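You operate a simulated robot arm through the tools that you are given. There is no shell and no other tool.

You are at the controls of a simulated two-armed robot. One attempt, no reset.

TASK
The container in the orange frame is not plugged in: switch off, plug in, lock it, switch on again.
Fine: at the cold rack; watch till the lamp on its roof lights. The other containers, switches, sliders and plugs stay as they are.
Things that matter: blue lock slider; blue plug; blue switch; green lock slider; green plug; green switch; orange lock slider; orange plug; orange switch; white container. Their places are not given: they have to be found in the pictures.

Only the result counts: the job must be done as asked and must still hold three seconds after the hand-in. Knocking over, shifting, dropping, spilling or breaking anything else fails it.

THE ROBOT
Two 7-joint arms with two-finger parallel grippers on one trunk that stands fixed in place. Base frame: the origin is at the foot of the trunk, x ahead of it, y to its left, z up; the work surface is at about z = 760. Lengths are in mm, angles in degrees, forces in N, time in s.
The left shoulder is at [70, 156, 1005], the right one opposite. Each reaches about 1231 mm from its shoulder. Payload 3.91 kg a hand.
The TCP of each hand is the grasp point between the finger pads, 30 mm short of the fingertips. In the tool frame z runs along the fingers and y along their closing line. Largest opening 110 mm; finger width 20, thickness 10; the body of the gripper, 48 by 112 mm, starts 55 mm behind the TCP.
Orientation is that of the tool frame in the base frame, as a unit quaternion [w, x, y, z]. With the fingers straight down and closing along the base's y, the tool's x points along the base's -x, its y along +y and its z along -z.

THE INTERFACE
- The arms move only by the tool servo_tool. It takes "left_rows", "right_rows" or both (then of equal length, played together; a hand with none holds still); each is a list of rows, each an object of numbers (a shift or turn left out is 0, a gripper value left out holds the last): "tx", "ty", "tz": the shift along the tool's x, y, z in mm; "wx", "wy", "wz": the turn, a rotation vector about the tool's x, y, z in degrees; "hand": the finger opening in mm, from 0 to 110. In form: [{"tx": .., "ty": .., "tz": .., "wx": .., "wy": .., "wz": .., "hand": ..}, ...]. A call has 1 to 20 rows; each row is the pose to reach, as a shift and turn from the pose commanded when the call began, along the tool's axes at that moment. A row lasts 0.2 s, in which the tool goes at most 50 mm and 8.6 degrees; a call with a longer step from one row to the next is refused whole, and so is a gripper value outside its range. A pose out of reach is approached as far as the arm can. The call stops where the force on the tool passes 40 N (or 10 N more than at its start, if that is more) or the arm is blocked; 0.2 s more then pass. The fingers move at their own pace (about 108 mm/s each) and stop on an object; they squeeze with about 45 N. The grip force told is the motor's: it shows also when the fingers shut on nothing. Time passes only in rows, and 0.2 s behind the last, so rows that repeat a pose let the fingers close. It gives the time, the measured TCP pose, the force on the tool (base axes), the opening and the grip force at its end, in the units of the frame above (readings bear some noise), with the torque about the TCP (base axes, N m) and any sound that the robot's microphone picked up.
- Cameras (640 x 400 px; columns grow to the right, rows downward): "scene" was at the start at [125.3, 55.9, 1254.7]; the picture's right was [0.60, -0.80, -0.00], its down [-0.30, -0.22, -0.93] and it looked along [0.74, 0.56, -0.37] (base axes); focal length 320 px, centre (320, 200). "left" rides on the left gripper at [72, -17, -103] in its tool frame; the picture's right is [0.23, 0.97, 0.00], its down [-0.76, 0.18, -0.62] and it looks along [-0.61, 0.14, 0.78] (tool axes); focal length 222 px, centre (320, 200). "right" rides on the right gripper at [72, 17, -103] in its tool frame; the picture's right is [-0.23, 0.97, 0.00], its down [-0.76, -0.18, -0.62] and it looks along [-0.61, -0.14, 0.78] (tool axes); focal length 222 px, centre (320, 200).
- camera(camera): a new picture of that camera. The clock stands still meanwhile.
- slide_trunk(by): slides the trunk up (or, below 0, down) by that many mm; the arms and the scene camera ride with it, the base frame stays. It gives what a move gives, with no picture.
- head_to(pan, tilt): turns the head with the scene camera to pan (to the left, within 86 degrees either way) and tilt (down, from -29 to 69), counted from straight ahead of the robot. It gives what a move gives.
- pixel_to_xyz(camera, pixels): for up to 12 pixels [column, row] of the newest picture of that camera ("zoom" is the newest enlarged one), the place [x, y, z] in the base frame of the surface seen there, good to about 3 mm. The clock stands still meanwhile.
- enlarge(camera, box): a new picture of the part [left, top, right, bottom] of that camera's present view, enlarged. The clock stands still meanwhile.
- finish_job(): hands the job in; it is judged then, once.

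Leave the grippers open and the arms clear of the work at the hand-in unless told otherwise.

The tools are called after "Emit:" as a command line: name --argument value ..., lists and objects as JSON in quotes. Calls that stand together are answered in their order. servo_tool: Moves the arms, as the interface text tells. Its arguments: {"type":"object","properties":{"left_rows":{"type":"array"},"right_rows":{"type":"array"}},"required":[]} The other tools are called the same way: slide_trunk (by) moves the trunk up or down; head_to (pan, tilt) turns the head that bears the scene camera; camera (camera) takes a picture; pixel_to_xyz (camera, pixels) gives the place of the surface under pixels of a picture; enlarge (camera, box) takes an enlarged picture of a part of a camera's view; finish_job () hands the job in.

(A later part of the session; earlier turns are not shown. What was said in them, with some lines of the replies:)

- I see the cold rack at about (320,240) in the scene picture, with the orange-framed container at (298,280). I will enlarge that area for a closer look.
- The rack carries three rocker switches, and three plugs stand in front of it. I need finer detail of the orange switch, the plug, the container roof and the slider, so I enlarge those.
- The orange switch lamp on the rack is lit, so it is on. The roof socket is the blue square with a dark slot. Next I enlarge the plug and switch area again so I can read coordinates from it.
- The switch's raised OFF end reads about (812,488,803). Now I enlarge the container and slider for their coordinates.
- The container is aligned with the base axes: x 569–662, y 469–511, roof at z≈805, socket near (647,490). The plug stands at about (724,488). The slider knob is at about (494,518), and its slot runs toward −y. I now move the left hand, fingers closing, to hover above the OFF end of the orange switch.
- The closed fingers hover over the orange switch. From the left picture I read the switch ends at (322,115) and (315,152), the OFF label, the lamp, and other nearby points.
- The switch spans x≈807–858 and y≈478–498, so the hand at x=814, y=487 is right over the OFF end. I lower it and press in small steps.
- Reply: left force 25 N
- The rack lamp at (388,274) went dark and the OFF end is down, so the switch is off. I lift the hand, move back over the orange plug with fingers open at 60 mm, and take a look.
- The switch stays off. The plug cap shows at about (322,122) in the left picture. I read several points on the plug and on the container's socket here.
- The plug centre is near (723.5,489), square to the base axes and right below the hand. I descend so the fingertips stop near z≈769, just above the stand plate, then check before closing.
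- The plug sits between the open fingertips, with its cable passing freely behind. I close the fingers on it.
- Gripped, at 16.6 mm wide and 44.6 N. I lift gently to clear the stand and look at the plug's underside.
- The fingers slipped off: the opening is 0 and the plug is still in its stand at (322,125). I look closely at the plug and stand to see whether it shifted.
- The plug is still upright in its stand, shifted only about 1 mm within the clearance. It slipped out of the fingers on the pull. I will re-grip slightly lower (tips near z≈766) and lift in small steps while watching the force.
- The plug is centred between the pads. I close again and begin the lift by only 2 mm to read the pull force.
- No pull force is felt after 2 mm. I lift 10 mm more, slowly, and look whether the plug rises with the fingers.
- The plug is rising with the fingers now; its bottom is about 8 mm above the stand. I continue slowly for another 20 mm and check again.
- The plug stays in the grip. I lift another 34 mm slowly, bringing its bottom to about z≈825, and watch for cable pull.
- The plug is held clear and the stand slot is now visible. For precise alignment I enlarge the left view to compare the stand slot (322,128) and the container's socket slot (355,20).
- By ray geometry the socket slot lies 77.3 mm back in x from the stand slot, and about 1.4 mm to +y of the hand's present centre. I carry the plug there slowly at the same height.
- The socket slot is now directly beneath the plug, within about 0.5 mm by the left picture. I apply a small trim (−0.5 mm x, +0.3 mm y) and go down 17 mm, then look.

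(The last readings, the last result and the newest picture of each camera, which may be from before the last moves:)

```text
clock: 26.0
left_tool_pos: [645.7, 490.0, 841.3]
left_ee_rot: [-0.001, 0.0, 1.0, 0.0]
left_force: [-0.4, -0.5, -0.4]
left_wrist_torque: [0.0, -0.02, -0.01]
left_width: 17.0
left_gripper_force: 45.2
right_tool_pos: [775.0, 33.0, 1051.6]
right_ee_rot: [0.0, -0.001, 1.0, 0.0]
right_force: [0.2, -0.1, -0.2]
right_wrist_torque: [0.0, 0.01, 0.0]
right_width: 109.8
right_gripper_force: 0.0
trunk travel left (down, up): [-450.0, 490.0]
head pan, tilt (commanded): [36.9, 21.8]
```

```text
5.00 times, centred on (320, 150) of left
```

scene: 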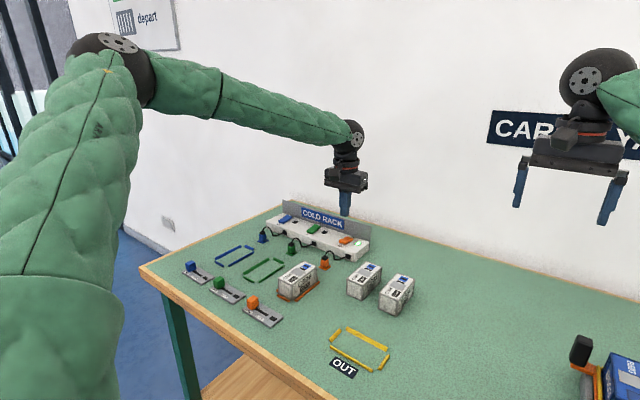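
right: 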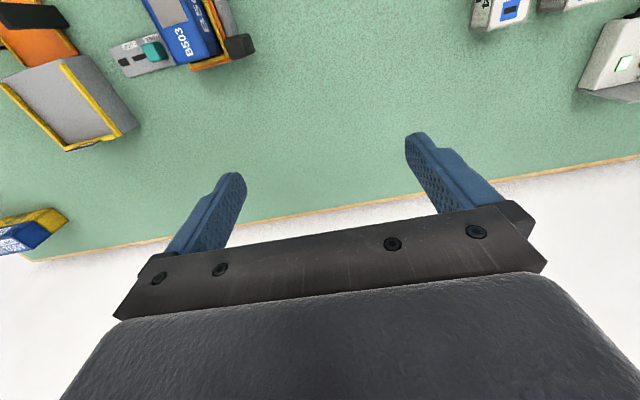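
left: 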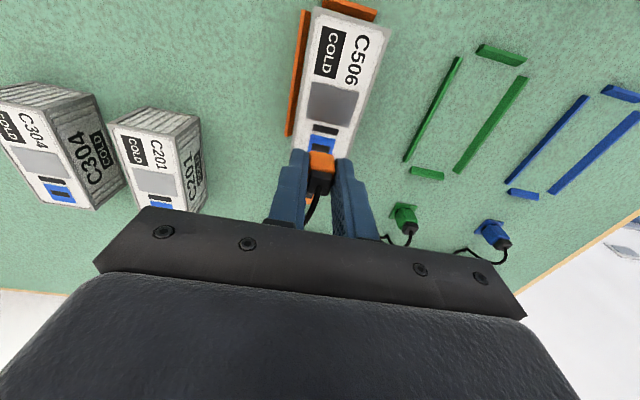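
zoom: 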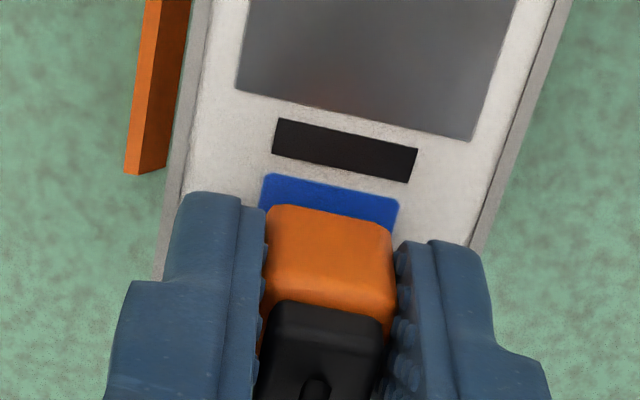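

The plug is a few millimetres above the socket, lined up. I continue down in 0.75 mm steps and check the force.

Emit:
servo_tool --left_rows '[{"tz": 0.75}, {"tz": 1.5}, {"tz": 2.25}, {"tz": 3}, {"tz": 3.75}, {"tz": 4.5}]'

Emit:
enlarge --camera "scene" --box '[280, 240, 340, 278]'

```text
clock: 27.4
left_tool_pos: [645.8, 489.7, 840.1]
left_ee_rot: [0.001, 0.0, 1.0, 0.0]
left_force: [-1.5, 1.7, 11.6]
left_wrist_torque: [0.03, -0.01, -0.02]
left_width: 16.9
left_gripper_force: 45.1
right_tool_pos: [773.8, 32.5, 1052.2]
right_ee_rot: [0.0, 0.0, 1.0, 0.001]
right_force: [-0.4, 0.4, 0.1]
right_wrist_torque: [0.02, -0.02, 0.0]
right_width: 110.1
right_gripper_force: 0.1
trunk travel left (down, up): [-450.0, 490.0]
head pan, tilt (commanded): [36.9, 21.8]
```

```text
10.53 times, centred on (310, 259) of scene
```

zoom: 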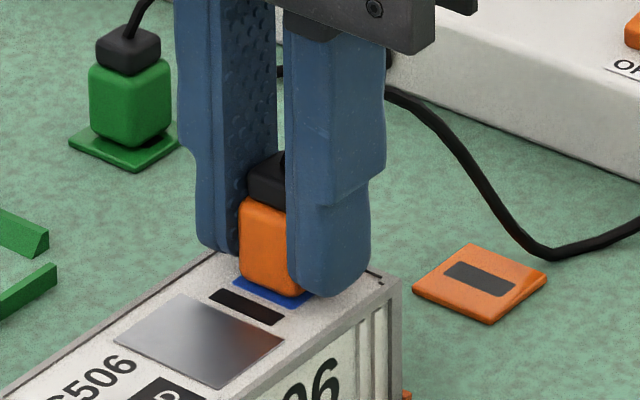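

There is contact: 11.6 N upward at z≈840, roughly 4 mm before I expected the body to seat. The prong may be touching the slot's edge. I look closely with the wrist camera to judge alignment.

Emit:
enlarge --camera "left" --box '[285, 130, 365, 180]'

Emit:
enlarge --camera "scene" --box '[290, 253, 322, 273]'

```text
8.00 times, centred on (325, 155) of left
```

zoom: 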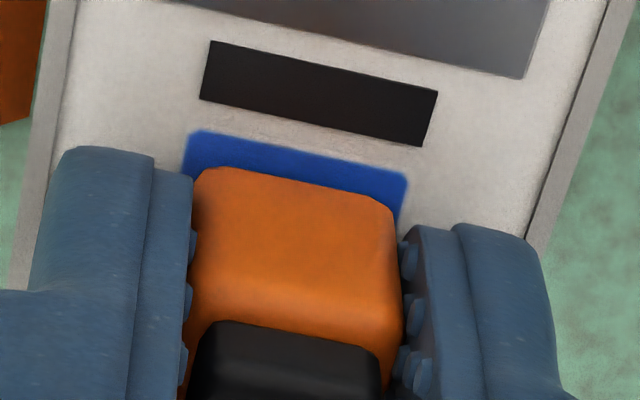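

```text
16.00 times, centred on (306, 263) of scene
```

zoom: 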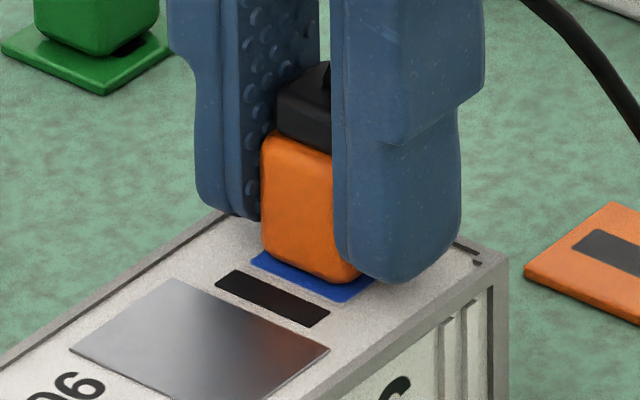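

The plug body appears about 2 mm above the roof, so the prong seems to be resting right at the slot. I press a little more (1.5 mm) to see whether it goes in or stays rigid.

Emit:
servo_tool --left_rows '[{"tz": 0.5}, {"tz": 1}, {"tz": 1.5}, {"tz": 1.5}]'

Emit:
enlarge --camera "scene" --box '[290, 253, 322, 273]'

```text
clock: 28.4
left_tool_pos: [646.1, 490.7, 838.9]
left_ee_rot: [0.001, 0.0, 1.0, 0.001]
left_force: [2.2, 6.8, 30.6]
left_wrist_torque: [0.17, -0.11, 0.02]
left_width: 16.7
left_gripper_force: 45.3
right_tool_pos: [773.7, 32.9, 1053.3]
right_ee_rot: [0.001, -0.001, 1.0, 0.0]
right_force: [0.1, 0.8, 0.3]
right_wrist_torque: [0.04, -0.01, -0.01]
right_width: 110.0
right_gripper_force: 0.1
trunk travel left (down, up): [-450.0, 490.0]
head pan, tilt (commanded): [36.9, 21.8]
```

```text
16.00 times, centred on (306, 263) of scene
```

zoom: 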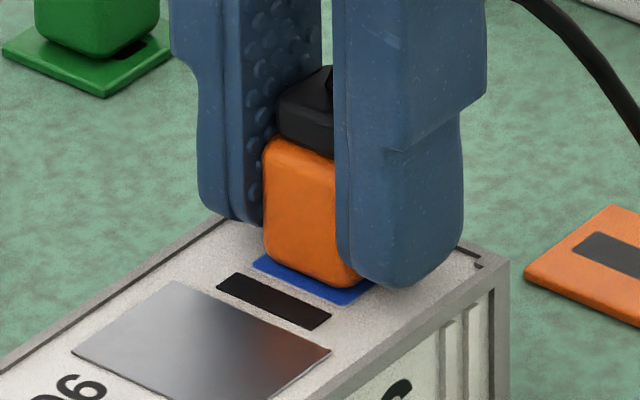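

The contact is rigid at 30 N, so the prong sits on the slot's edge. I back off to a light touch of about 6 N and will then search in small lateral steps.

Emit:
servo_tool --left_rows '[{"tz": -1}, {"tz": -1.9}, {"tz": -1.9}]'

Emit:
servo_tool --left_rows '[{"tx": 0.25}, {"tx": 0.5}, {"tx": 0.5}]'

Emit:
servo_tool --left_rows '[{"tx": 0.25}, {"tx": 0.5}, {"tx": 0.5}]'

```text
clock: 29.2
left_tool_pos: [645.9, 490.2, 837.1]
left_ee_rot: [0.0, 0.0, 1.0, -0.001]
left_force: [4.1, 3.1, 20.5]
left_wrist_torque: [0.06, -0.17, 0.01]
left_width: 16.6
left_gripper_force: 44.8
right_tool_pos: [773.7, 32.1, 1052.3]
right_ee_rot: [0.0, 0.0, 1.0, 0.001]
right_force: [0.2, 0.9, 0.5]
right_wrist_torque: [0.01, -0.01, 0.0]
right_width: 110.1
right_gripper_force: 0.0
trunk travel left (down, up): [-450.0, 490.0]
head pan, tilt (commanded): [36.9, 21.8]
```

```text
clock: 30.0
left_tool_pos: [645.3, 490.0, 837.7]
left_ee_rot: [0.0, 0.0, 1.0, 0.0]
left_force: [6.9, 2.1, 17.2]
left_wrist_torque: [0.0, -0.19, 0.02]
left_width: 16.8
left_gripper_force: 45.2
right_tool_pos: [773.4, 32.9, 1053.0]
right_ee_rot: [-0.001, 0.0, 1.0, -0.001]
right_force: [0.0, 0.4, -0.9]
right_wrist_torque: [-0.03, 0.02, -0.01]
right_width: 110.1
right_gripper_force: 0.1
trunk travel left (down, up): [-450.0, 490.0]
head pan, tilt (commanded): [36.9, 21.8]
```

```text
clock: 30.8
left_tool_pos: [644.5, 489.9, 839.3]
left_ee_rot: [-0.001, 0.0, 1.0, 0.0]
left_force: [7.4, 1.3, 15.5]
left_wrist_torque: [0.03, -0.21, -0.02]
left_width: 16.6
left_gripper_force: 45.4
right_tool_pos: [774.4, 32.8, 1052.7]
right_ee_rot: [0.0, 0.0, 1.0, 0.0]
right_force: [-0.3, -0.8, 0.1]
right_wrist_torque: [0.0, 0.01, 0.0]
right_width: 109.9
right_gripper_force: 0.1
trunk travel left (down, up): [-450.0, 490.0]
head pan, tilt (commanded): [36.9, 21.8]
```

Working from the commanded heights, the contact comes 41.5 mm above the stand-seated height. The roof is 41.7 mm above the stand plate, so the body already seems to be seated and the prong inside the slot. I undo the sideways 1 mm, ease the load off, and look closely.

Emit:
servo_tool --left_rows '[{"tx": -0.5, "tz": -0.3}, {"tx": -1.0, "tz": -0.6}, {"tx": -1.0, "tz": -0.6}, {"tx": -1.0, "tz": -0.6}]'

Emit:
enlarge --camera "scene" --box '[294, 256, 318, 271]'

Emit:
enlarge --camera "left" --box '[300, 140, 340, 165]'

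```text
clock: 31.8
left_tool_pos: [645.8, 488.6, 838.7]
left_ee_rot: [0.0, -0.001, 1.0, 0.0]
left_force: [-1.6, 0.1, 9.0]
left_wrist_torque: [0.0, 0.02, 0.0]
left_width: 17.0
left_gripper_force: 45.0
right_tool_pos: [774.2, 33.3, 1052.8]
right_ee_rot: [-0.001, 0.0, 1.0, 0.0]
right_force: [-1.2, -0.2, -0.8]
right_wrist_torque: [0.0, 0.01, -0.01]
right_width: 110.2
right_gripper_force: 0.0
trunk travel left (down, up): [-450.0, 490.0]
head pan, tilt (commanded): [36.9, 21.8]
```

```text
16.00 times, centred on (306, 264) of scene
```

zoom: 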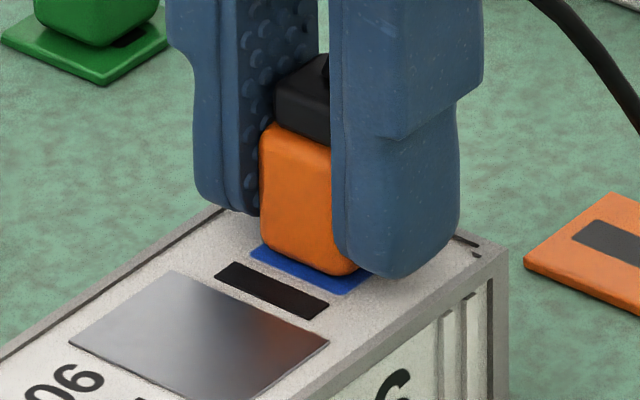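

```text
16.00 times, centred on (320, 152) of left
```

zoom: 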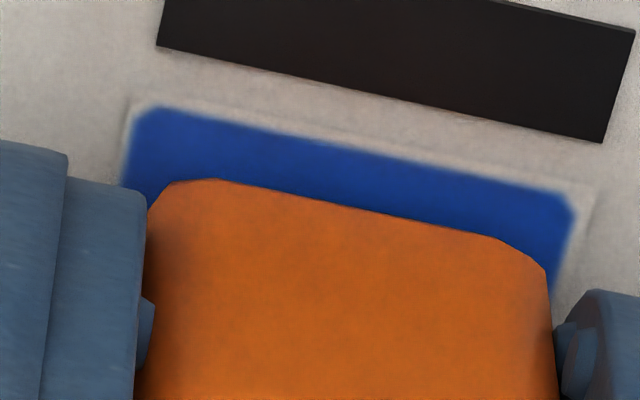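

The geometry matches a seated plug: the margin of blue in front of the body agrees with a centred, fully down position. I ease off the remaining load, open the fingers to 34 mm and look at the plug.

Emit:
servo_tool --left_rows '[{"tz": -0.4}, {"tz": -0.7}, {"tz": -0.7}, {"tz": -0.7, "hand": 20}, {"tz": -0.7, "hand": 26}, {"tz": -0.7, "hand": 34}, {"tz": -0.7, "hand": 34}]'

Emit:
enlarge --camera "scene" --box '[294, 251, 318, 266]'

Emit:
enlarge --camera "left" --box '[280, 130, 360, 200]'

```text
clock: 33.4
left_tool_pos: [646.4, 490.4, 839.1]
left_ee_rot: [0.0, 0.0, 1.0, 0.001]
left_force: [-0.6, 0.2, 0.0]
left_wrist_torque: [-0.02, 0.01, -0.01]
left_width: 34.2
left_gripper_force: 0.1
right_tool_pos: [774.0, 32.8, 1052.3]
right_ee_rot: [0.0, 0.0, 1.0, 0.0]
right_force: [0.3, 0.1, 0.1]
right_wrist_torque: [0.0, -0.02, 0.04]
right_width: 110.1
right_gripper_force: 0.0
trunk travel left (down, up): [-450.0, 490.0]
head pan, tilt (commanded): [36.9, 21.8]
```

```text
16.00 times, centred on (306, 258) of scene
```

zoom: 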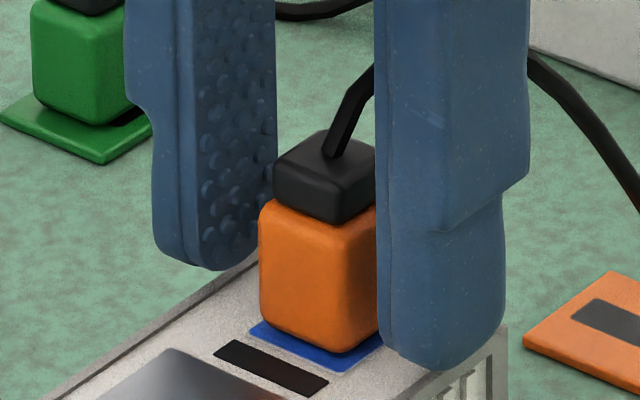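

```text
5.71 times, centred on (320, 165) of left
```

zoom: 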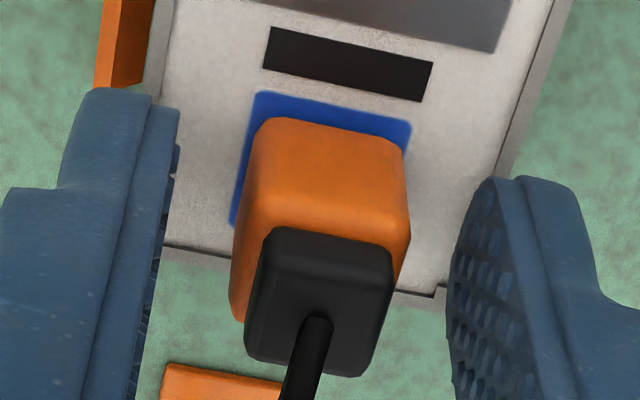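

The plug stands upright on its own over the blue square. I raise the hand straight up with the fingers a bit wider and inspect whether it is really in the socket.

Emit:
servo_tool --left_rows '[{"hand": 46}, {"tz": -8, "hand": 46}, {"tz": -20, "hand": 46}, {"tz": -35, "hand": 46}, {"tz": -50, "hand": 46}, {"tz": -65, "hand": 46}, {"tz": -80, "hand": 46}]'

Emit:
camera --camera "left"

Emit:
enlarge --camera "left" --box '[290, 90, 370, 150]'

Emit:
enlarge --camera "scene" --box '[280, 240, 340, 278]'

```text
clock: 35.0
left_tool_pos: [646.5, 490.6, 918.5]
left_ee_rot: [-0.001, 0.0, 1.0, 0.0]
left_force: [0.2, -0.6, 0.1]
left_wrist_torque: [-0.01, 0.01, 0.03]
left_width: 46.1
left_gripper_force: 0.1
right_tool_pos: [773.9, 32.7, 1051.6]
right_ee_rot: [-0.001, 0.0, 1.0, 0.0]
right_force: [-0.7, -0.2, -0.1]
right_wrist_torque: [-0.03, -0.01, -0.03]
right_width: 109.8
right_gripper_force: 0.1
trunk travel left (down, up): [-450.0, 490.0]
head pan, tilt (commanded): [36.9, 21.8]
```

```text
taken
```

left: 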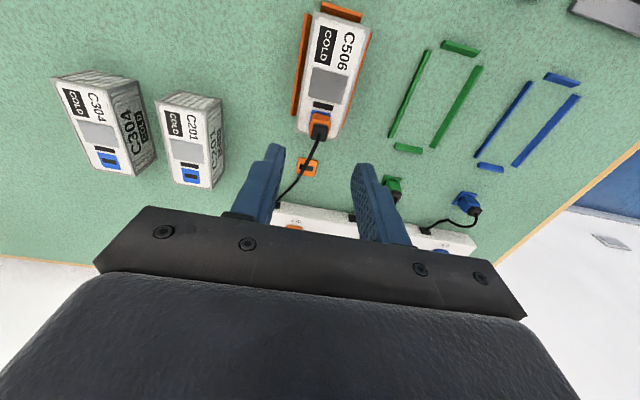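

```text
6.67 times, centred on (330, 120) of left
```

zoom: 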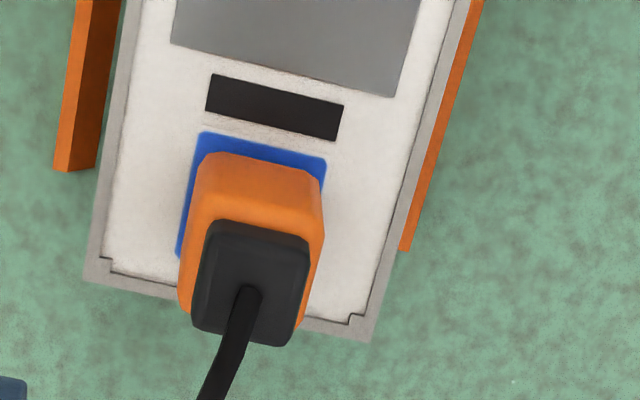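

```text
10.53 times, centred on (310, 259) of scene
```

zoom: 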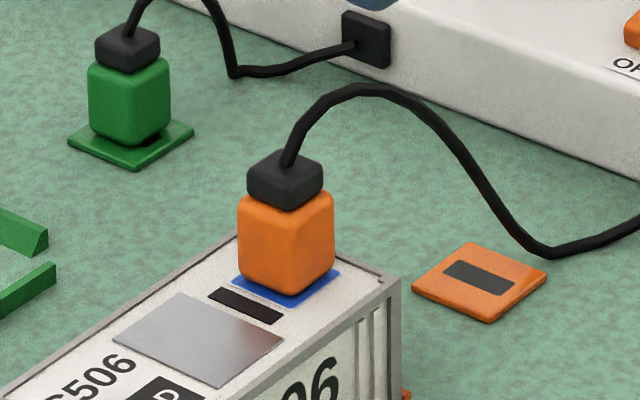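

The plug sits flush on the socket like the green one sits on its stand. Next is the lock slider: I move the hand, closing the fingers, to hover on the +y side of the orange knob at about (494,545,900).

Emit:
servo_tool --left_rows '[{"tx": 30, "ty": 11, "tz": 3, "hand": 30}, {"tx": 70, "ty": 25, "tz": 8, "hand": 0}, {"tx": 110, "ty": 40, "tz": 13, "hand": 0}, {"tx": 145, "ty": 52, "tz": 17, "hand": 0}, {"tx": 152, "ty": 55, "tz": 18, "hand": 0}, {"tx": 152, "ty": 55, "tz": 18, "hand": 0}]'

Emit:
camera --camera "left"

Emit:
enlarge --camera "left" --box '[220, 60, 380, 160]'

Emit:
enlarge --camera "scene" --box '[200, 250, 320, 330]'

```text
clock: 36.4
left_tool_pos: [495.2, 545.6, 900.8]
left_ee_rot: [0.0, 0.0, 1.0, 0.0]
left_force: [-0.2, 0.3, -0.1]
left_wrist_torque: [-0.01, 0.0, 0.02]
left_width: 0.0
left_gripper_force: 37.5
right_tool_pos: [775.5, 34.2, 1050.7]
right_ee_rot: [-0.001, 0.0, 1.0, 0.0]
right_force: [0.7, -0.7, 0.3]
right_wrist_torque: [0.02, -0.02, 0.02]
right_width: 110.0
right_gripper_force: 0.0
trunk travel left (down, up): [-450.0, 490.0]
head pan, tilt (commanded): [36.9, 21.8]
```

```text
taken
```

left: 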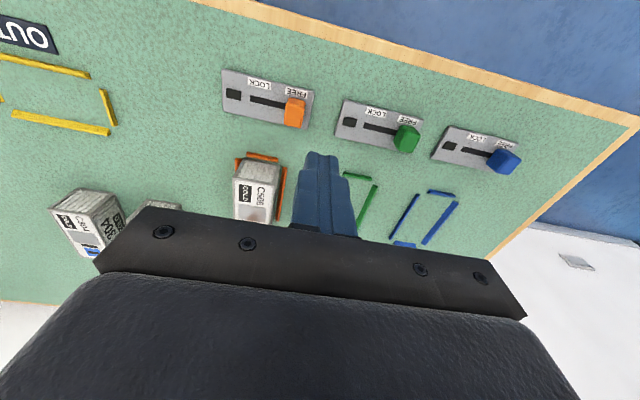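

```text
4.00 times, centred on (300, 110) of left
```

zoom: 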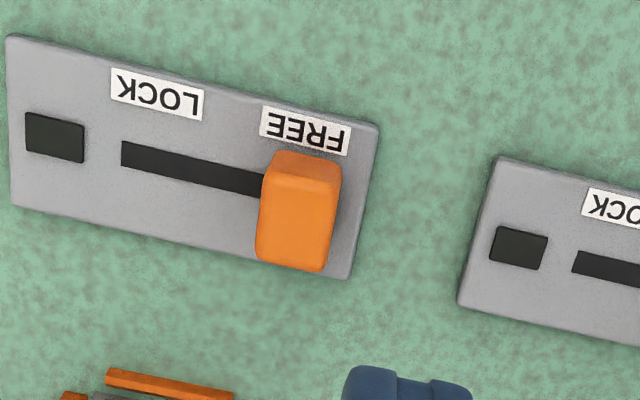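

```text
5.00 times, centred on (260, 290) of scene
```

zoom: 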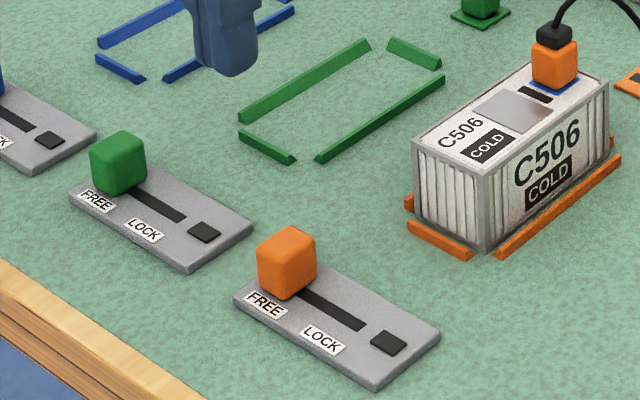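

I read places of the orange knob, its labels, the plate edges and the neighbouring green plate in the left picture.

Emit:
pixel_to_xyz --camera "left" --pixels '[[295, 113.75], [302, 107.5], [287, 112], [290, 123], [299, 124], [312, 95], [307, 127], [345.5, 102], [337, 132], [296, 92.5], [258.75, 83.75], [251, 98]]'

Emit:
pixel_to_xyz --camera "scene" --pixels '[[253, 300], [258, 298], [262, 302], [253, 305], [260, 306], [258, 309], [267, 314], [260.5, 316.5], [255, 310.5], [264, 307], [275, 312.8], [280.5, 315]]'

```text
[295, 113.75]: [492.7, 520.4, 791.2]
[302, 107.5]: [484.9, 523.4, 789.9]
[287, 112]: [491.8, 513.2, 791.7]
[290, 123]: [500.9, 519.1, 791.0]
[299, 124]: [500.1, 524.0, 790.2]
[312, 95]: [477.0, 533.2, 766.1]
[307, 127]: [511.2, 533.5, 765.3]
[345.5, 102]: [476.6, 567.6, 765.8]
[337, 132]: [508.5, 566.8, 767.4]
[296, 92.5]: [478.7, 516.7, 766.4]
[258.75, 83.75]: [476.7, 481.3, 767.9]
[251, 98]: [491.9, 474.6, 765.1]
```

```text
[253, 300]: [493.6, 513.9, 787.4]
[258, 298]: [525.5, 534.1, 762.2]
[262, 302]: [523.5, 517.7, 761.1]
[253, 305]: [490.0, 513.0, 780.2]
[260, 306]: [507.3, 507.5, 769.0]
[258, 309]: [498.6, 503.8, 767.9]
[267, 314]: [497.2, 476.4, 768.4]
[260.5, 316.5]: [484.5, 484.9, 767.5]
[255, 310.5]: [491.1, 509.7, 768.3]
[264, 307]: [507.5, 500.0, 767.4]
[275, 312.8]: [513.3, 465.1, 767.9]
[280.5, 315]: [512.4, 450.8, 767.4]
```

The knob centre is near (493.5,519), with its +y face at about 527. LOCK is about 35 mm toward −y, and the gap to the green plate (y 533–566) is free. I lower the closed fingers into that gap, beside the knob, with tips at z≈774.

Emit:
servo_tool --left_rows '[{"tx": 1, "ty": -2, "tz": 35}, {"tx": 1, "ty": -2, "tz": 70}, {"tx": 1, "ty": -2, "tz": 85}, {"tx": 1, "ty": -2, "tz": 93}, {"tx": 1, "ty": -2, "tz": 97}, {"tx": 1, "ty": -2, "tz": 97}]'

Emit:
enlarge --camera "scene" --box '[220, 270, 300, 325]'

Emit:
enlarge --camera "left" --box '[220, 80, 400, 190]'

```text
clock: 37.8
left_tool_pos: [492.5, 542.5, 803.6]
left_ee_rot: [0.001, 0.0, 1.0, -0.001]
left_force: [-0.2, -0.1, 0.2]
left_wrist_torque: [-0.01, 0.0, -0.03]
left_width: 0.1
left_gripper_force: 37.6
right_tool_pos: [774.4, 33.0, 1052.5]
right_ee_rot: [0.001, 0.0, 1.0, 0.0]
right_force: [0.7, -0.5, 0.3]
right_wrist_torque: [0.0, -0.03, 0.04]
right_width: 110.1
right_gripper_force: 0.1
trunk travel left (down, up): [-450.0, 490.0]
head pan, tilt (commanded): [36.9, 21.8]
```

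```text
7.27 times, centred on (260, 298) of scene
```

zoom: 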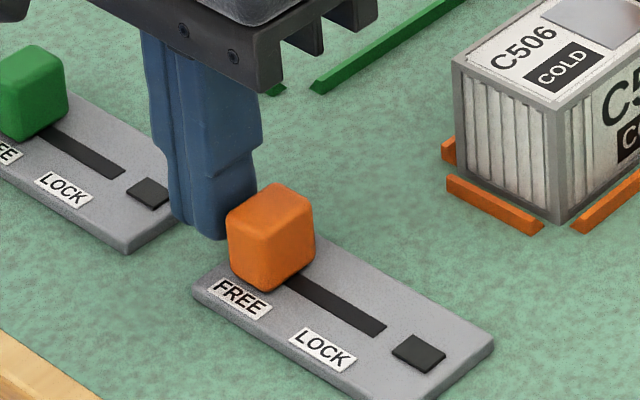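

```text
3.56 times, centred on (310, 135) of left
```

zoom: 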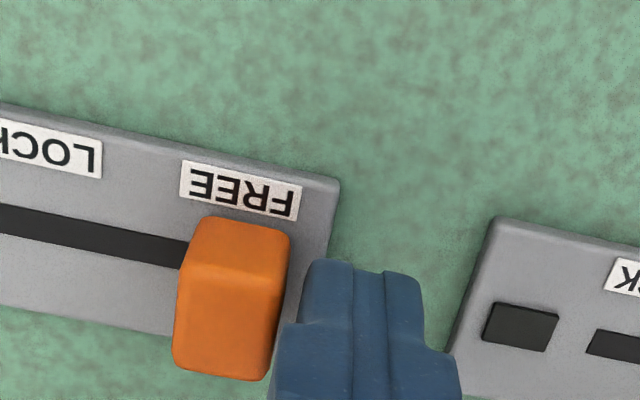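

The closed fingers stand beside the knob with clear space. I push toward −y in small steps, 30 mm first.

Emit:
servo_tool --left_rows '[{"ty": -2}, {"ty": -4}, {"ty": -6}, {"ty": -8}, {"ty": -10}, {"ty": -12}, {"ty": -14}, {"ty": -16}, {"ty": -18}, {"ty": -20}, {"ty": -22}, {"ty": -24}, {"ty": -26}, {"ty": -28}, {"ty": -30}]'

Emit:
enlarge --camera "scene" --box '[220, 270, 300, 325]'

```text
clock: 41.0
left_tool_pos: [493.1, 512.6, 803.6]
left_ee_rot: [-0.001, -0.001, 1.0, -0.001]
left_force: [0.3, 0.4, -0.2]
left_wrist_torque: [-0.01, 0.03, -0.02]
left_width: 0.0
left_gripper_force: 37.4
right_tool_pos: [774.3, 33.7, 1051.6]
right_ee_rot: [0.0, -0.001, 1.0, -0.001]
right_force: [0.0, -0.6, -0.4]
right_wrist_torque: [-0.01, 0.01, 0.01]
right_width: 110.0
right_gripper_force: 0.1
trunk travel left (down, up): [-450.0, 490.0]
head pan, tilt (commanded): [36.9, 21.8]
```

```text
7.27 times, centred on (260, 298) of scene
```

zoom: 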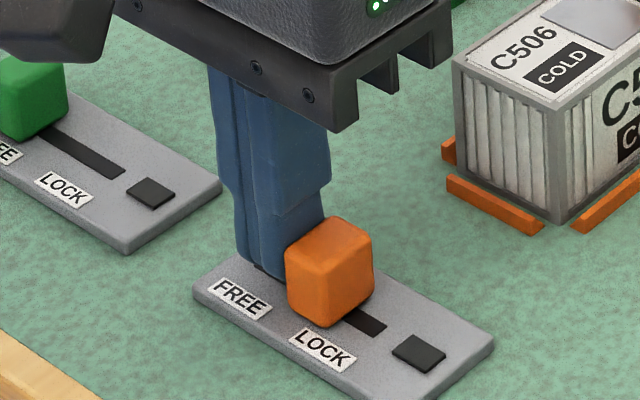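

The knob slides along with no resistance; it is near the LOCK label but not at the end. I continue in 1 mm steps up to 12 mm more.

Emit:
servo_tool --left_rows '[{"ty": -1}, {"ty": -2}, {"ty": -3}, {"ty": -4}, {"ty": -5}, {"ty": -6}, {"ty": -7}, {"ty": -8}, {"ty": -9}]'

Emit:
enlarge --camera "scene" --box '[220, 270, 300, 325]'

```text
clock: 43.0
left_tool_pos: [493.2, 502.6, 803.3]
left_ee_rot: [0.0, 0.0, 1.0, 0.0]
left_force: [-1.0, -0.5, -0.4]
left_wrist_torque: [-0.04, -0.03, 0.0]
left_width: 0.0
left_gripper_force: 37.4
right_tool_pos: [774.0, 32.9, 1052.7]
right_ee_rot: [-0.001, 0.0, 1.0, -0.001]
right_force: [-0.8, -0.3, 0.2]
right_wrist_torque: [-0.01, -0.04, 0.0]
right_width: 110.0
right_gripper_force: 0.0
trunk travel left (down, up): [-450.0, 490.0]
head pan, tilt (commanded): [36.9, 21.8]
```

```text
7.27 times, centred on (260, 298) of scene
```

zoom: 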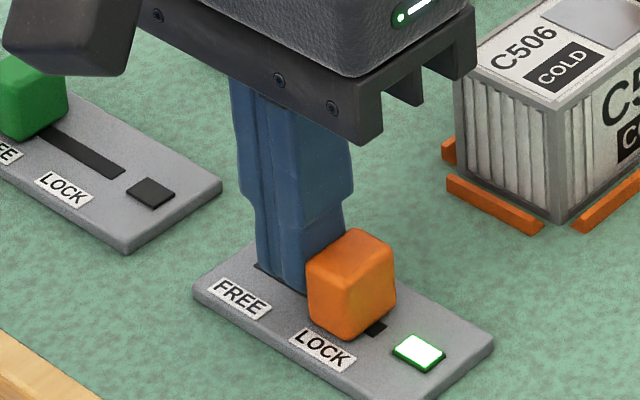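

The slider's lamp at (420,352) lit green: locked. A little slot is still visible, so I push up to 3 mm more to bring the knob fully home, gently.

Emit:
servo_tool --left_rows '[{"ty": -0.5}, {"ty": -1}, {"ty": -1.5}, {"ty": -2}, {"ty": -2.5}]'

Emit:
enlarge --camera "scene" --box '[220, 270, 300, 325]'

```text
clock: 44.2
left_tool_pos: [492.1, 502.9, 804.0]
left_ee_rot: [0.0, 0.0, 1.0, 0.0]
left_force: [0.4, 0.2, -1.0]
left_wrist_torque: [0.0, 0.02, 0.03]
left_width: 0.1
left_gripper_force: 37.2
right_tool_pos: [774.7, 34.0, 1051.8]
right_ee_rot: [0.0, 0.0, 1.0, 0.001]
right_force: [-0.4, 0.0, -0.7]
right_wrist_torque: [-0.03, -0.01, 0.0]
right_width: 110.0
right_gripper_force: 0.0
trunk travel left (down, up): [-450.0, 490.0]
head pan, tilt (commanded): [36.9, 21.8]
```

```text
7.27 times, centred on (260, 298) of scene
```

zoom: 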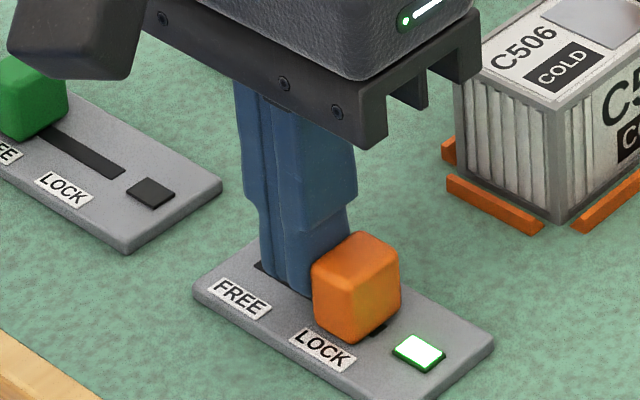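

Locked lamp is on and the knob is practically at the slot's end. I back off 4 mm in +y, then lift the hand straight up and look at both slider and plug.

Emit:
servo_tool --left_rows '[{"ty": 2}, {"ty": 4}, {"ty": 4, "tz": -25}, {"ty": 4, "tz": -60}, {"ty": 4, "tz": -100}, {"ty": 4, "tz": -115}]'

Emit:
enlarge --camera "scene" --box '[200, 230, 360, 330]'

```text
clock: 45.6
left_tool_pos: [492.7, 504.6, 919.7]
left_ee_rot: [0.0, -0.001, 1.0, 0.001]
left_force: [-0.8, -1.0, -0.2]
left_wrist_torque: [0.01, 0.01, -0.01]
left_width: 0.3
left_gripper_force: 37.3
right_tool_pos: [773.8, 32.7, 1051.5]
right_ee_rot: [0.0, 0.0, 1.0, 0.0]
right_force: [0.0, 0.1, 0.1]
right_wrist_torque: [0.01, -0.01, -0.02]
right_width: 110.2
right_gripper_force: 0.0
trunk travel left (down, up): [-450.0, 490.0]
head pan, tilt (commanded): [36.9, 21.8]
```

```text
4.00 times, centred on (280, 280) of scene
```

zoom: 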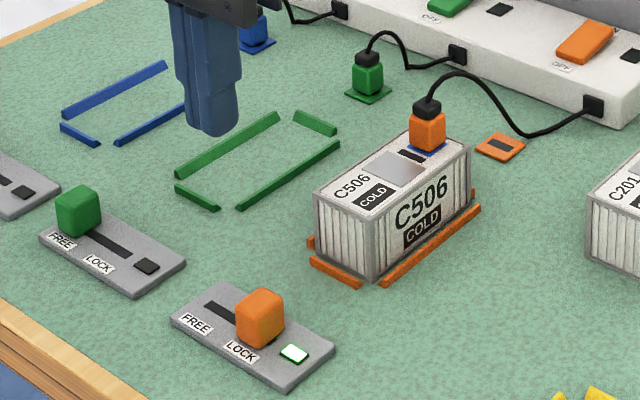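

The slider lamp stays lit and the plug is in place. Now I carry the closed fingers at the same height (tips at z≈890, above the cable) to over the switch's ON end at about (850,488).

Emit:
servo_tool --left_rows '[{"tx": -30, "ty": -1}, {"tx": -75, "ty": -3}, {"tx": -120, "ty": -6}, {"tx": -165, "ty": -8}, {"tx": -210, "ty": -10}, {"tx": -255, "ty": -12}, {"tx": -300, "ty": -14}, {"tx": -340, "ty": -16}, {"tx": -357, "ty": -16.5}, {"tx": -357, "ty": -16.5}]'

Emit:
camera --camera "left"

Emit:
enlarge --camera "scene" --box '[310, 200, 390, 250]'

Emit:
pixel_to_xyz --camera "zoom" --pixels '[[240, 340], [290, 360], [345, 300], [300, 285], [330, 310], [280, 330], [490, 215], [380, 170]]'

```text
clock: 47.8
left_tool_pos: [850.9, 488.5, 917.3]
left_ee_rot: [0.0, 0.0, 1.0, 0.0]
left_force: [-0.1, 0.0, 0.1]
left_wrist_torque: [0.0, -0.02, 0.0]
left_width: 0.0
left_gripper_force: 38.2
right_tool_pos: [775.6, 32.6, 1051.8]
right_ee_rot: [-0.001, -0.001, 1.0, 0.0]
right_force: [0.6, -0.8, -1.0]
right_wrist_torque: [0.01, 0.02, -0.01]
right_width: 110.0
right_gripper_force: 0.0
trunk travel left (down, up): [-450.0, 490.0]
head pan, tilt (commanded): [36.9, 21.8]
```

```text
taken
```

left: 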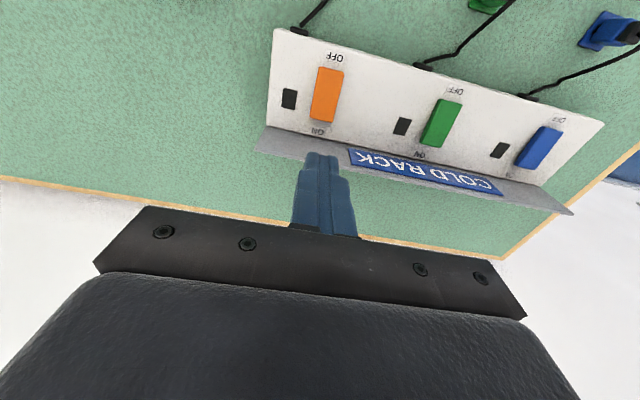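

```text
8.00 times, centred on (350, 225) of scene
```

zoom: 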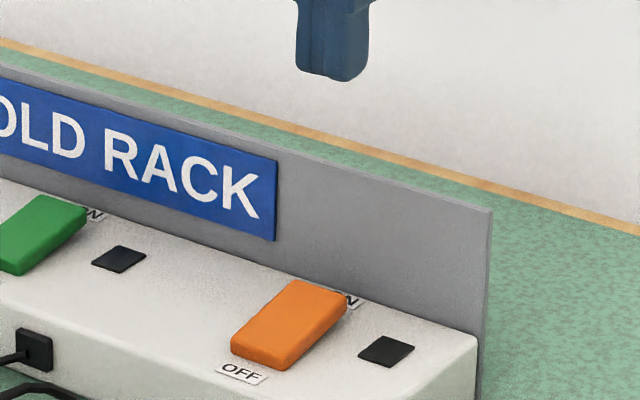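

```text
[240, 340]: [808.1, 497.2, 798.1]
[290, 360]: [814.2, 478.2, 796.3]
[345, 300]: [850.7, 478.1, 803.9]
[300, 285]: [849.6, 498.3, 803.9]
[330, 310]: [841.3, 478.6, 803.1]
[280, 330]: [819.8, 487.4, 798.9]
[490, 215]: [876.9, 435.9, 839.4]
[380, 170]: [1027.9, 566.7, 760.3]
```

The ON end is now the raised one, at about (852,488,804), and the back panel (x≈875, top z≈840) stays clear of the hand. I trim 2.5 mm back in x and press down on the ON end.

Emit:
servo_tool --left_rows '[{"tx": 2.5, "tz": 30}, {"tx": 2.5, "tz": 65}, {"tx": 2.5, "tz": 76}, {"tx": 2.5, "tz": 80}, {"tx": 2.5, "tz": 82}, {"tx": 2.5, "tz": 84}, {"tx": 2.5, "tz": 86}, {"tx": 2.5, "tz": 88}, {"tx": 2.5, "tz": 90}, {"tx": 2.5, "tz": 91.5}, {"tx": 2.5, "tz": 92.5}]'

Emit:
enlarge --camera "scene" --box '[310, 210, 390, 260]'

Emit:
enlarge --camera "scene" --box '[260, 240, 340, 290]'

```text
clock: 50.2
left_tool_pos: [847.2, 489.1, 828.1]
left_ee_rot: [0.002, 0.0, 1.0, 0.0]
left_force: [5.5, 4.8, 16.0]
left_wrist_torque: [0.12, -0.03, -0.16]
left_width: 0.0
left_gripper_force: 37.5
right_tool_pos: [773.9, 32.7, 1052.7]
right_ee_rot: [-0.001, 0.0, 1.0, 0.0]
right_force: [-0.7, 0.4, -0.1]
right_wrist_torque: [-0.01, -0.03, -0.01]
right_width: 109.9
right_gripper_force: 0.1
trunk travel left (down, up): [-450.0, 490.0]
head pan, tilt (commanded): [36.9, 21.8]
```

```text
8.00 times, centred on (350, 235) of scene
```

zoom: 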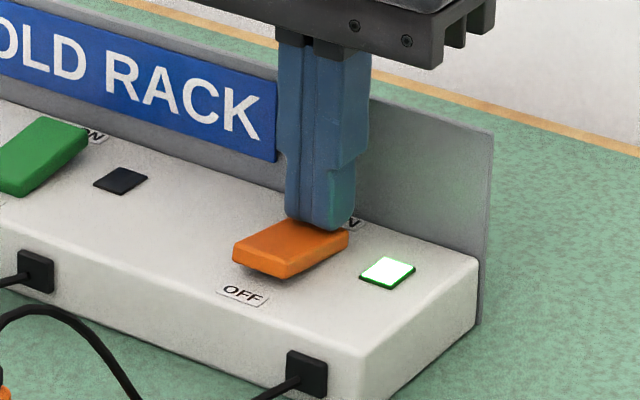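

```text
8.00 times, centred on (300, 265) of scene
```

zoom: 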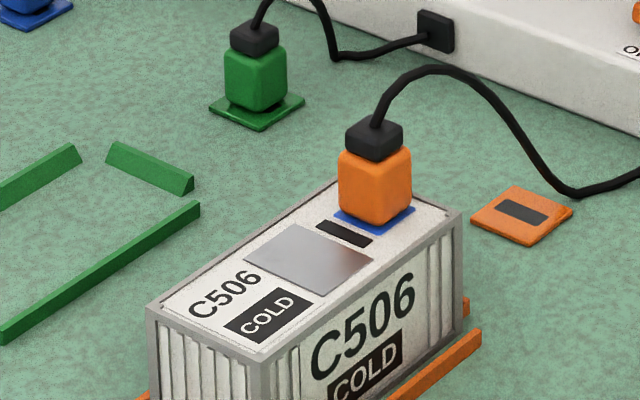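

The switch is on and its rack lamp is lit. The roof lamp (dark strip at (343,233)) is not lit yet. I lift the hand clear and wait while watching.

Emit:
servo_tool --left_rows '[{"tz": -30}, {"tz": -65}, {"tz": -95}, {"tz": -115}, {"tz": -115}]'

Emit:
enlarge --camera "scene" --box '[260, 220, 390, 300]'

```text
clock: 51.4
left_tool_pos: [848.2, 489.9, 941.3]
left_ee_rot: [0.0, 0.0, 1.0, 0.0]
left_force: [-0.6, -1.1, 0.0]
left_wrist_torque: [-0.04, -0.01, -0.02]
left_width: 0.1
left_gripper_force: 38.1
right_tool_pos: [773.8, 32.6, 1052.1]
right_ee_rot: [0.0, 0.0, 1.0, 0.0]
right_force: [0.6, -0.1, -0.3]
right_wrist_torque: [-0.02, -0.02, -0.02]
right_width: 110.1
right_gripper_force: 0.0
trunk travel left (down, up): [-450.0, 490.0]
head pan, tilt (commanded): [36.9, 21.8]
```

```text
4.92 times, centred on (325, 260) of scene
```

zoom: 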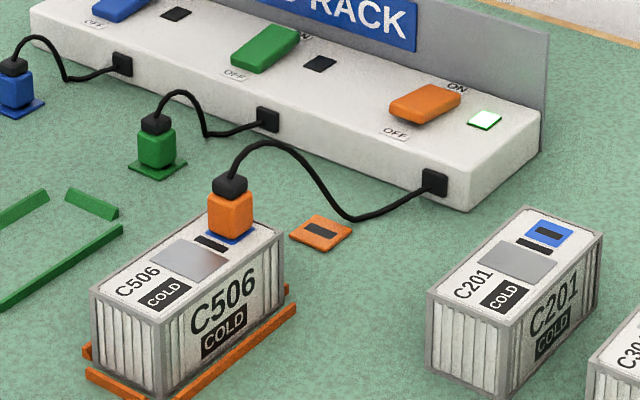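

The roof lamp is still dark 1.2 s after switching. I hold the arm still for a few seconds, opening the gripper, and look again.

Emit:
servo_tool --left_rows '[{"hand": 60}, {"hand": 110}, {"hand": 110}, {"hand": 110}, {"hand": 110}, {"hand": 110}, {"hand": 110}, {"hand": 110}, {"hand": 110}, {"hand": 110}, {"hand": 110}, {"hand": 110}, {"hand": 110}, {"hand": 110}, {"hand": 110}]'

Emit:
enlarge --camera "scene" --box '[260, 240, 340, 290]'

```text
clock: 54.6
left_tool_pos: [848.0, 489.3, 943.1]
left_ee_rot: [0.0, 0.0, 1.0, 0.0]
left_force: [-0.5, 0.4, 0.1]
left_wrist_torque: [0.03, -0.01, -0.02]
left_width: 110.0
left_gripper_force: 0.2
right_tool_pos: [775.1, 33.2, 1050.7]
right_ee_rot: [-0.001, 0.0, 1.0, 0.0]
right_force: [0.0, -1.0, -0.3]
right_wrist_torque: [-0.01, -0.01, 0.01]
right_width: 109.8
right_gripper_force: 0.0
trunk travel left (down, up): [-450.0, 490.0]
head pan, tilt (commanded): [36.9, 21.8]
```

```text
8.00 times, centred on (300, 265) of scene
```

zoom: 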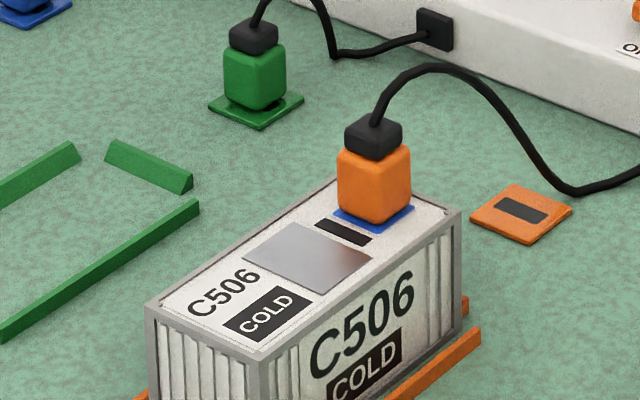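

Still dark after about 4.5 s. I wait another 4 s and check the slider lamp as well.

Emit:
servo_tool --left_rows '[{"hand": 110}, {"hand": 110}, {"hand": 110}, {"hand": 110}, {"hand": 110}, {"hand": 110}, {"hand": 110}, {"hand": 110}, {"hand": 110}, {"hand": 110}, {"hand": 110}, {"hand": 110}, {"hand": 110}, {"hand": 110}, {"hand": 110}, {"hand": 110}, {"hand": 110}, {"hand": 110}, {"hand": 110}, {"hand": 110}]'

Emit:
enlarge --camera "scene" --box '[220, 220, 390, 330]'

```text
clock: 58.8
left_tool_pos: [847.9, 487.6, 941.8]
left_ee_rot: [0.0, -0.001, 1.0, 0.0]
left_force: [-1.0, 0.6, -0.1]
left_wrist_torque: [0.03, -0.01, 0.0]
left_width: 110.0
left_gripper_force: 0.1
right_tool_pos: [775.2, 32.3, 1052.4]
right_ee_rot: [-0.001, 0.001, 1.0, 0.0]
right_force: [0.0, -0.4, -0.5]
right_wrist_torque: [0.02, 0.04, -0.02]
right_width: 109.9
right_gripper_force: 0.1
trunk travel left (down, up): [-450.0, 490.0]
head pan, tilt (commanded): [36.9, 21.8]
```

```text
3.64 times, centred on (305, 275) of scene
```

zoom: 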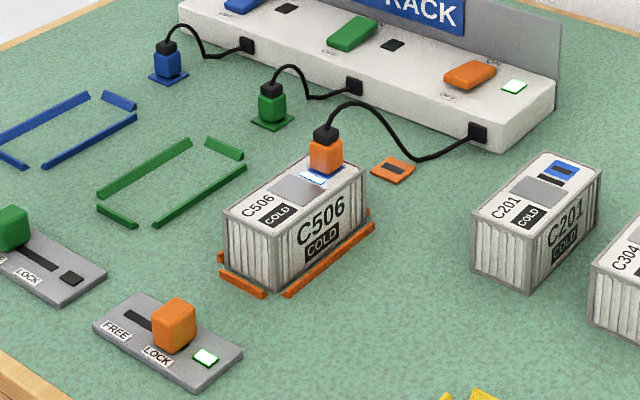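

The strip on the roof at about (315,177) now looks bright. I enlarge it to confirm.

Emit:
enlarge --camera "scene" --box '[260, 240, 340, 290]'

Emit:
camera --camera "scene"

```text
8.00 times, centred on (300, 265) of scene
```

zoom: 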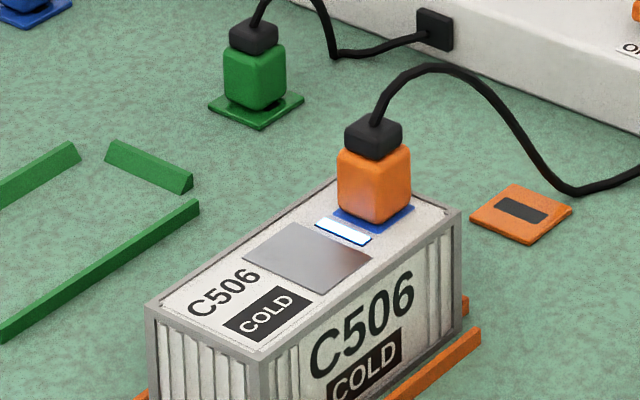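

```text
taken
```

scene: 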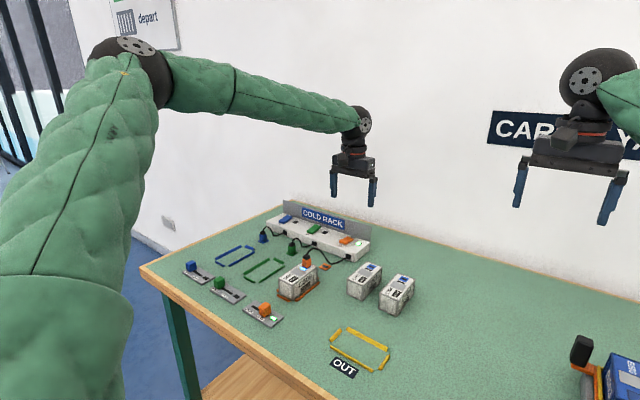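

The roof lamp is lit, the slider lamp and rack lamp are lit, and nothing else moved. I raise the left hand a further 80 mm to be well clear, then check the lamp holds.

Emit:
servo_tool --left_rows '[{"tz": -25}, {"tz": -55}, {"tz": -80}, {"tz": -80}, {"tz": -80}, {"tz": -80}, {"tz": -80}, {"tz": -80}, {"tz": -80}, {"tz": -80}]'

Emit:
enlarge --camera "scene" --box '[180, 210, 420, 340]'

```text
clock: 61.0
left_tool_pos: [848.0, 487.8, 1021.3]
left_ee_rot: [0.0, 0.0, 1.0, 0.0]
left_force: [-0.4, 0.0, 0.0]
left_wrist_torque: [0.01, -0.01, 0.0]
left_width: 110.1
left_gripper_force: 0.0
right_tool_pos: [775.4, 33.2, 1051.2]
right_ee_rot: [0.0, 0.0, 1.0, 0.0]
right_force: [-0.7, -0.2, 0.7]
right_wrist_torque: [-0.01, 0.03, 0.02]
right_width: 110.0
right_gripper_force: 0.1
trunk travel left (down, up): [-450.0, 490.0]
head pan, tilt (commanded): [36.9, 21.8]
```

```text
2.67 times, centred on (300, 275) of scene
```

zoom: 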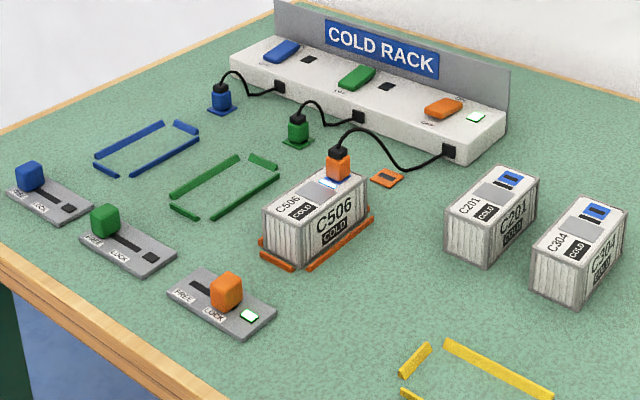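

Three lamps are lit: the rack switch, the lock slider and the container roof. The blue and green sets and the other containers are as they were, the grippers are open and both arms are clear. I hand the job in.

Emit:
finish_job

```text
The job is handed in.
```

The container in the orange frame (C506) is plugged in, locked and switched on again, and I have handed the job in. The roof lamp came on between about 4 and 9 seconds after switching on. It was still lit at my last look before the hand-in, as were the slider and rack lamps.

- **Switch off:** I pressed the orange switch to OFF, and its rack lamp went dark.
- **Plug in:** I moved the orange plug from its stand into the socket on the container's roof. The first grip slipped and left the plug in its stand, so I gripped again and lifted slowly.
- **Lock:** I pushed the orange slider from FREE to LOCK, and its lamp lit green.
- **Switch on:** I pressed the orange switch back to ON, and its rack lamp lit.

The blue and green switches, sliders and plugs and the other containers look unchanged in the last picture. Both grippers are open and both arms are clear of the table.
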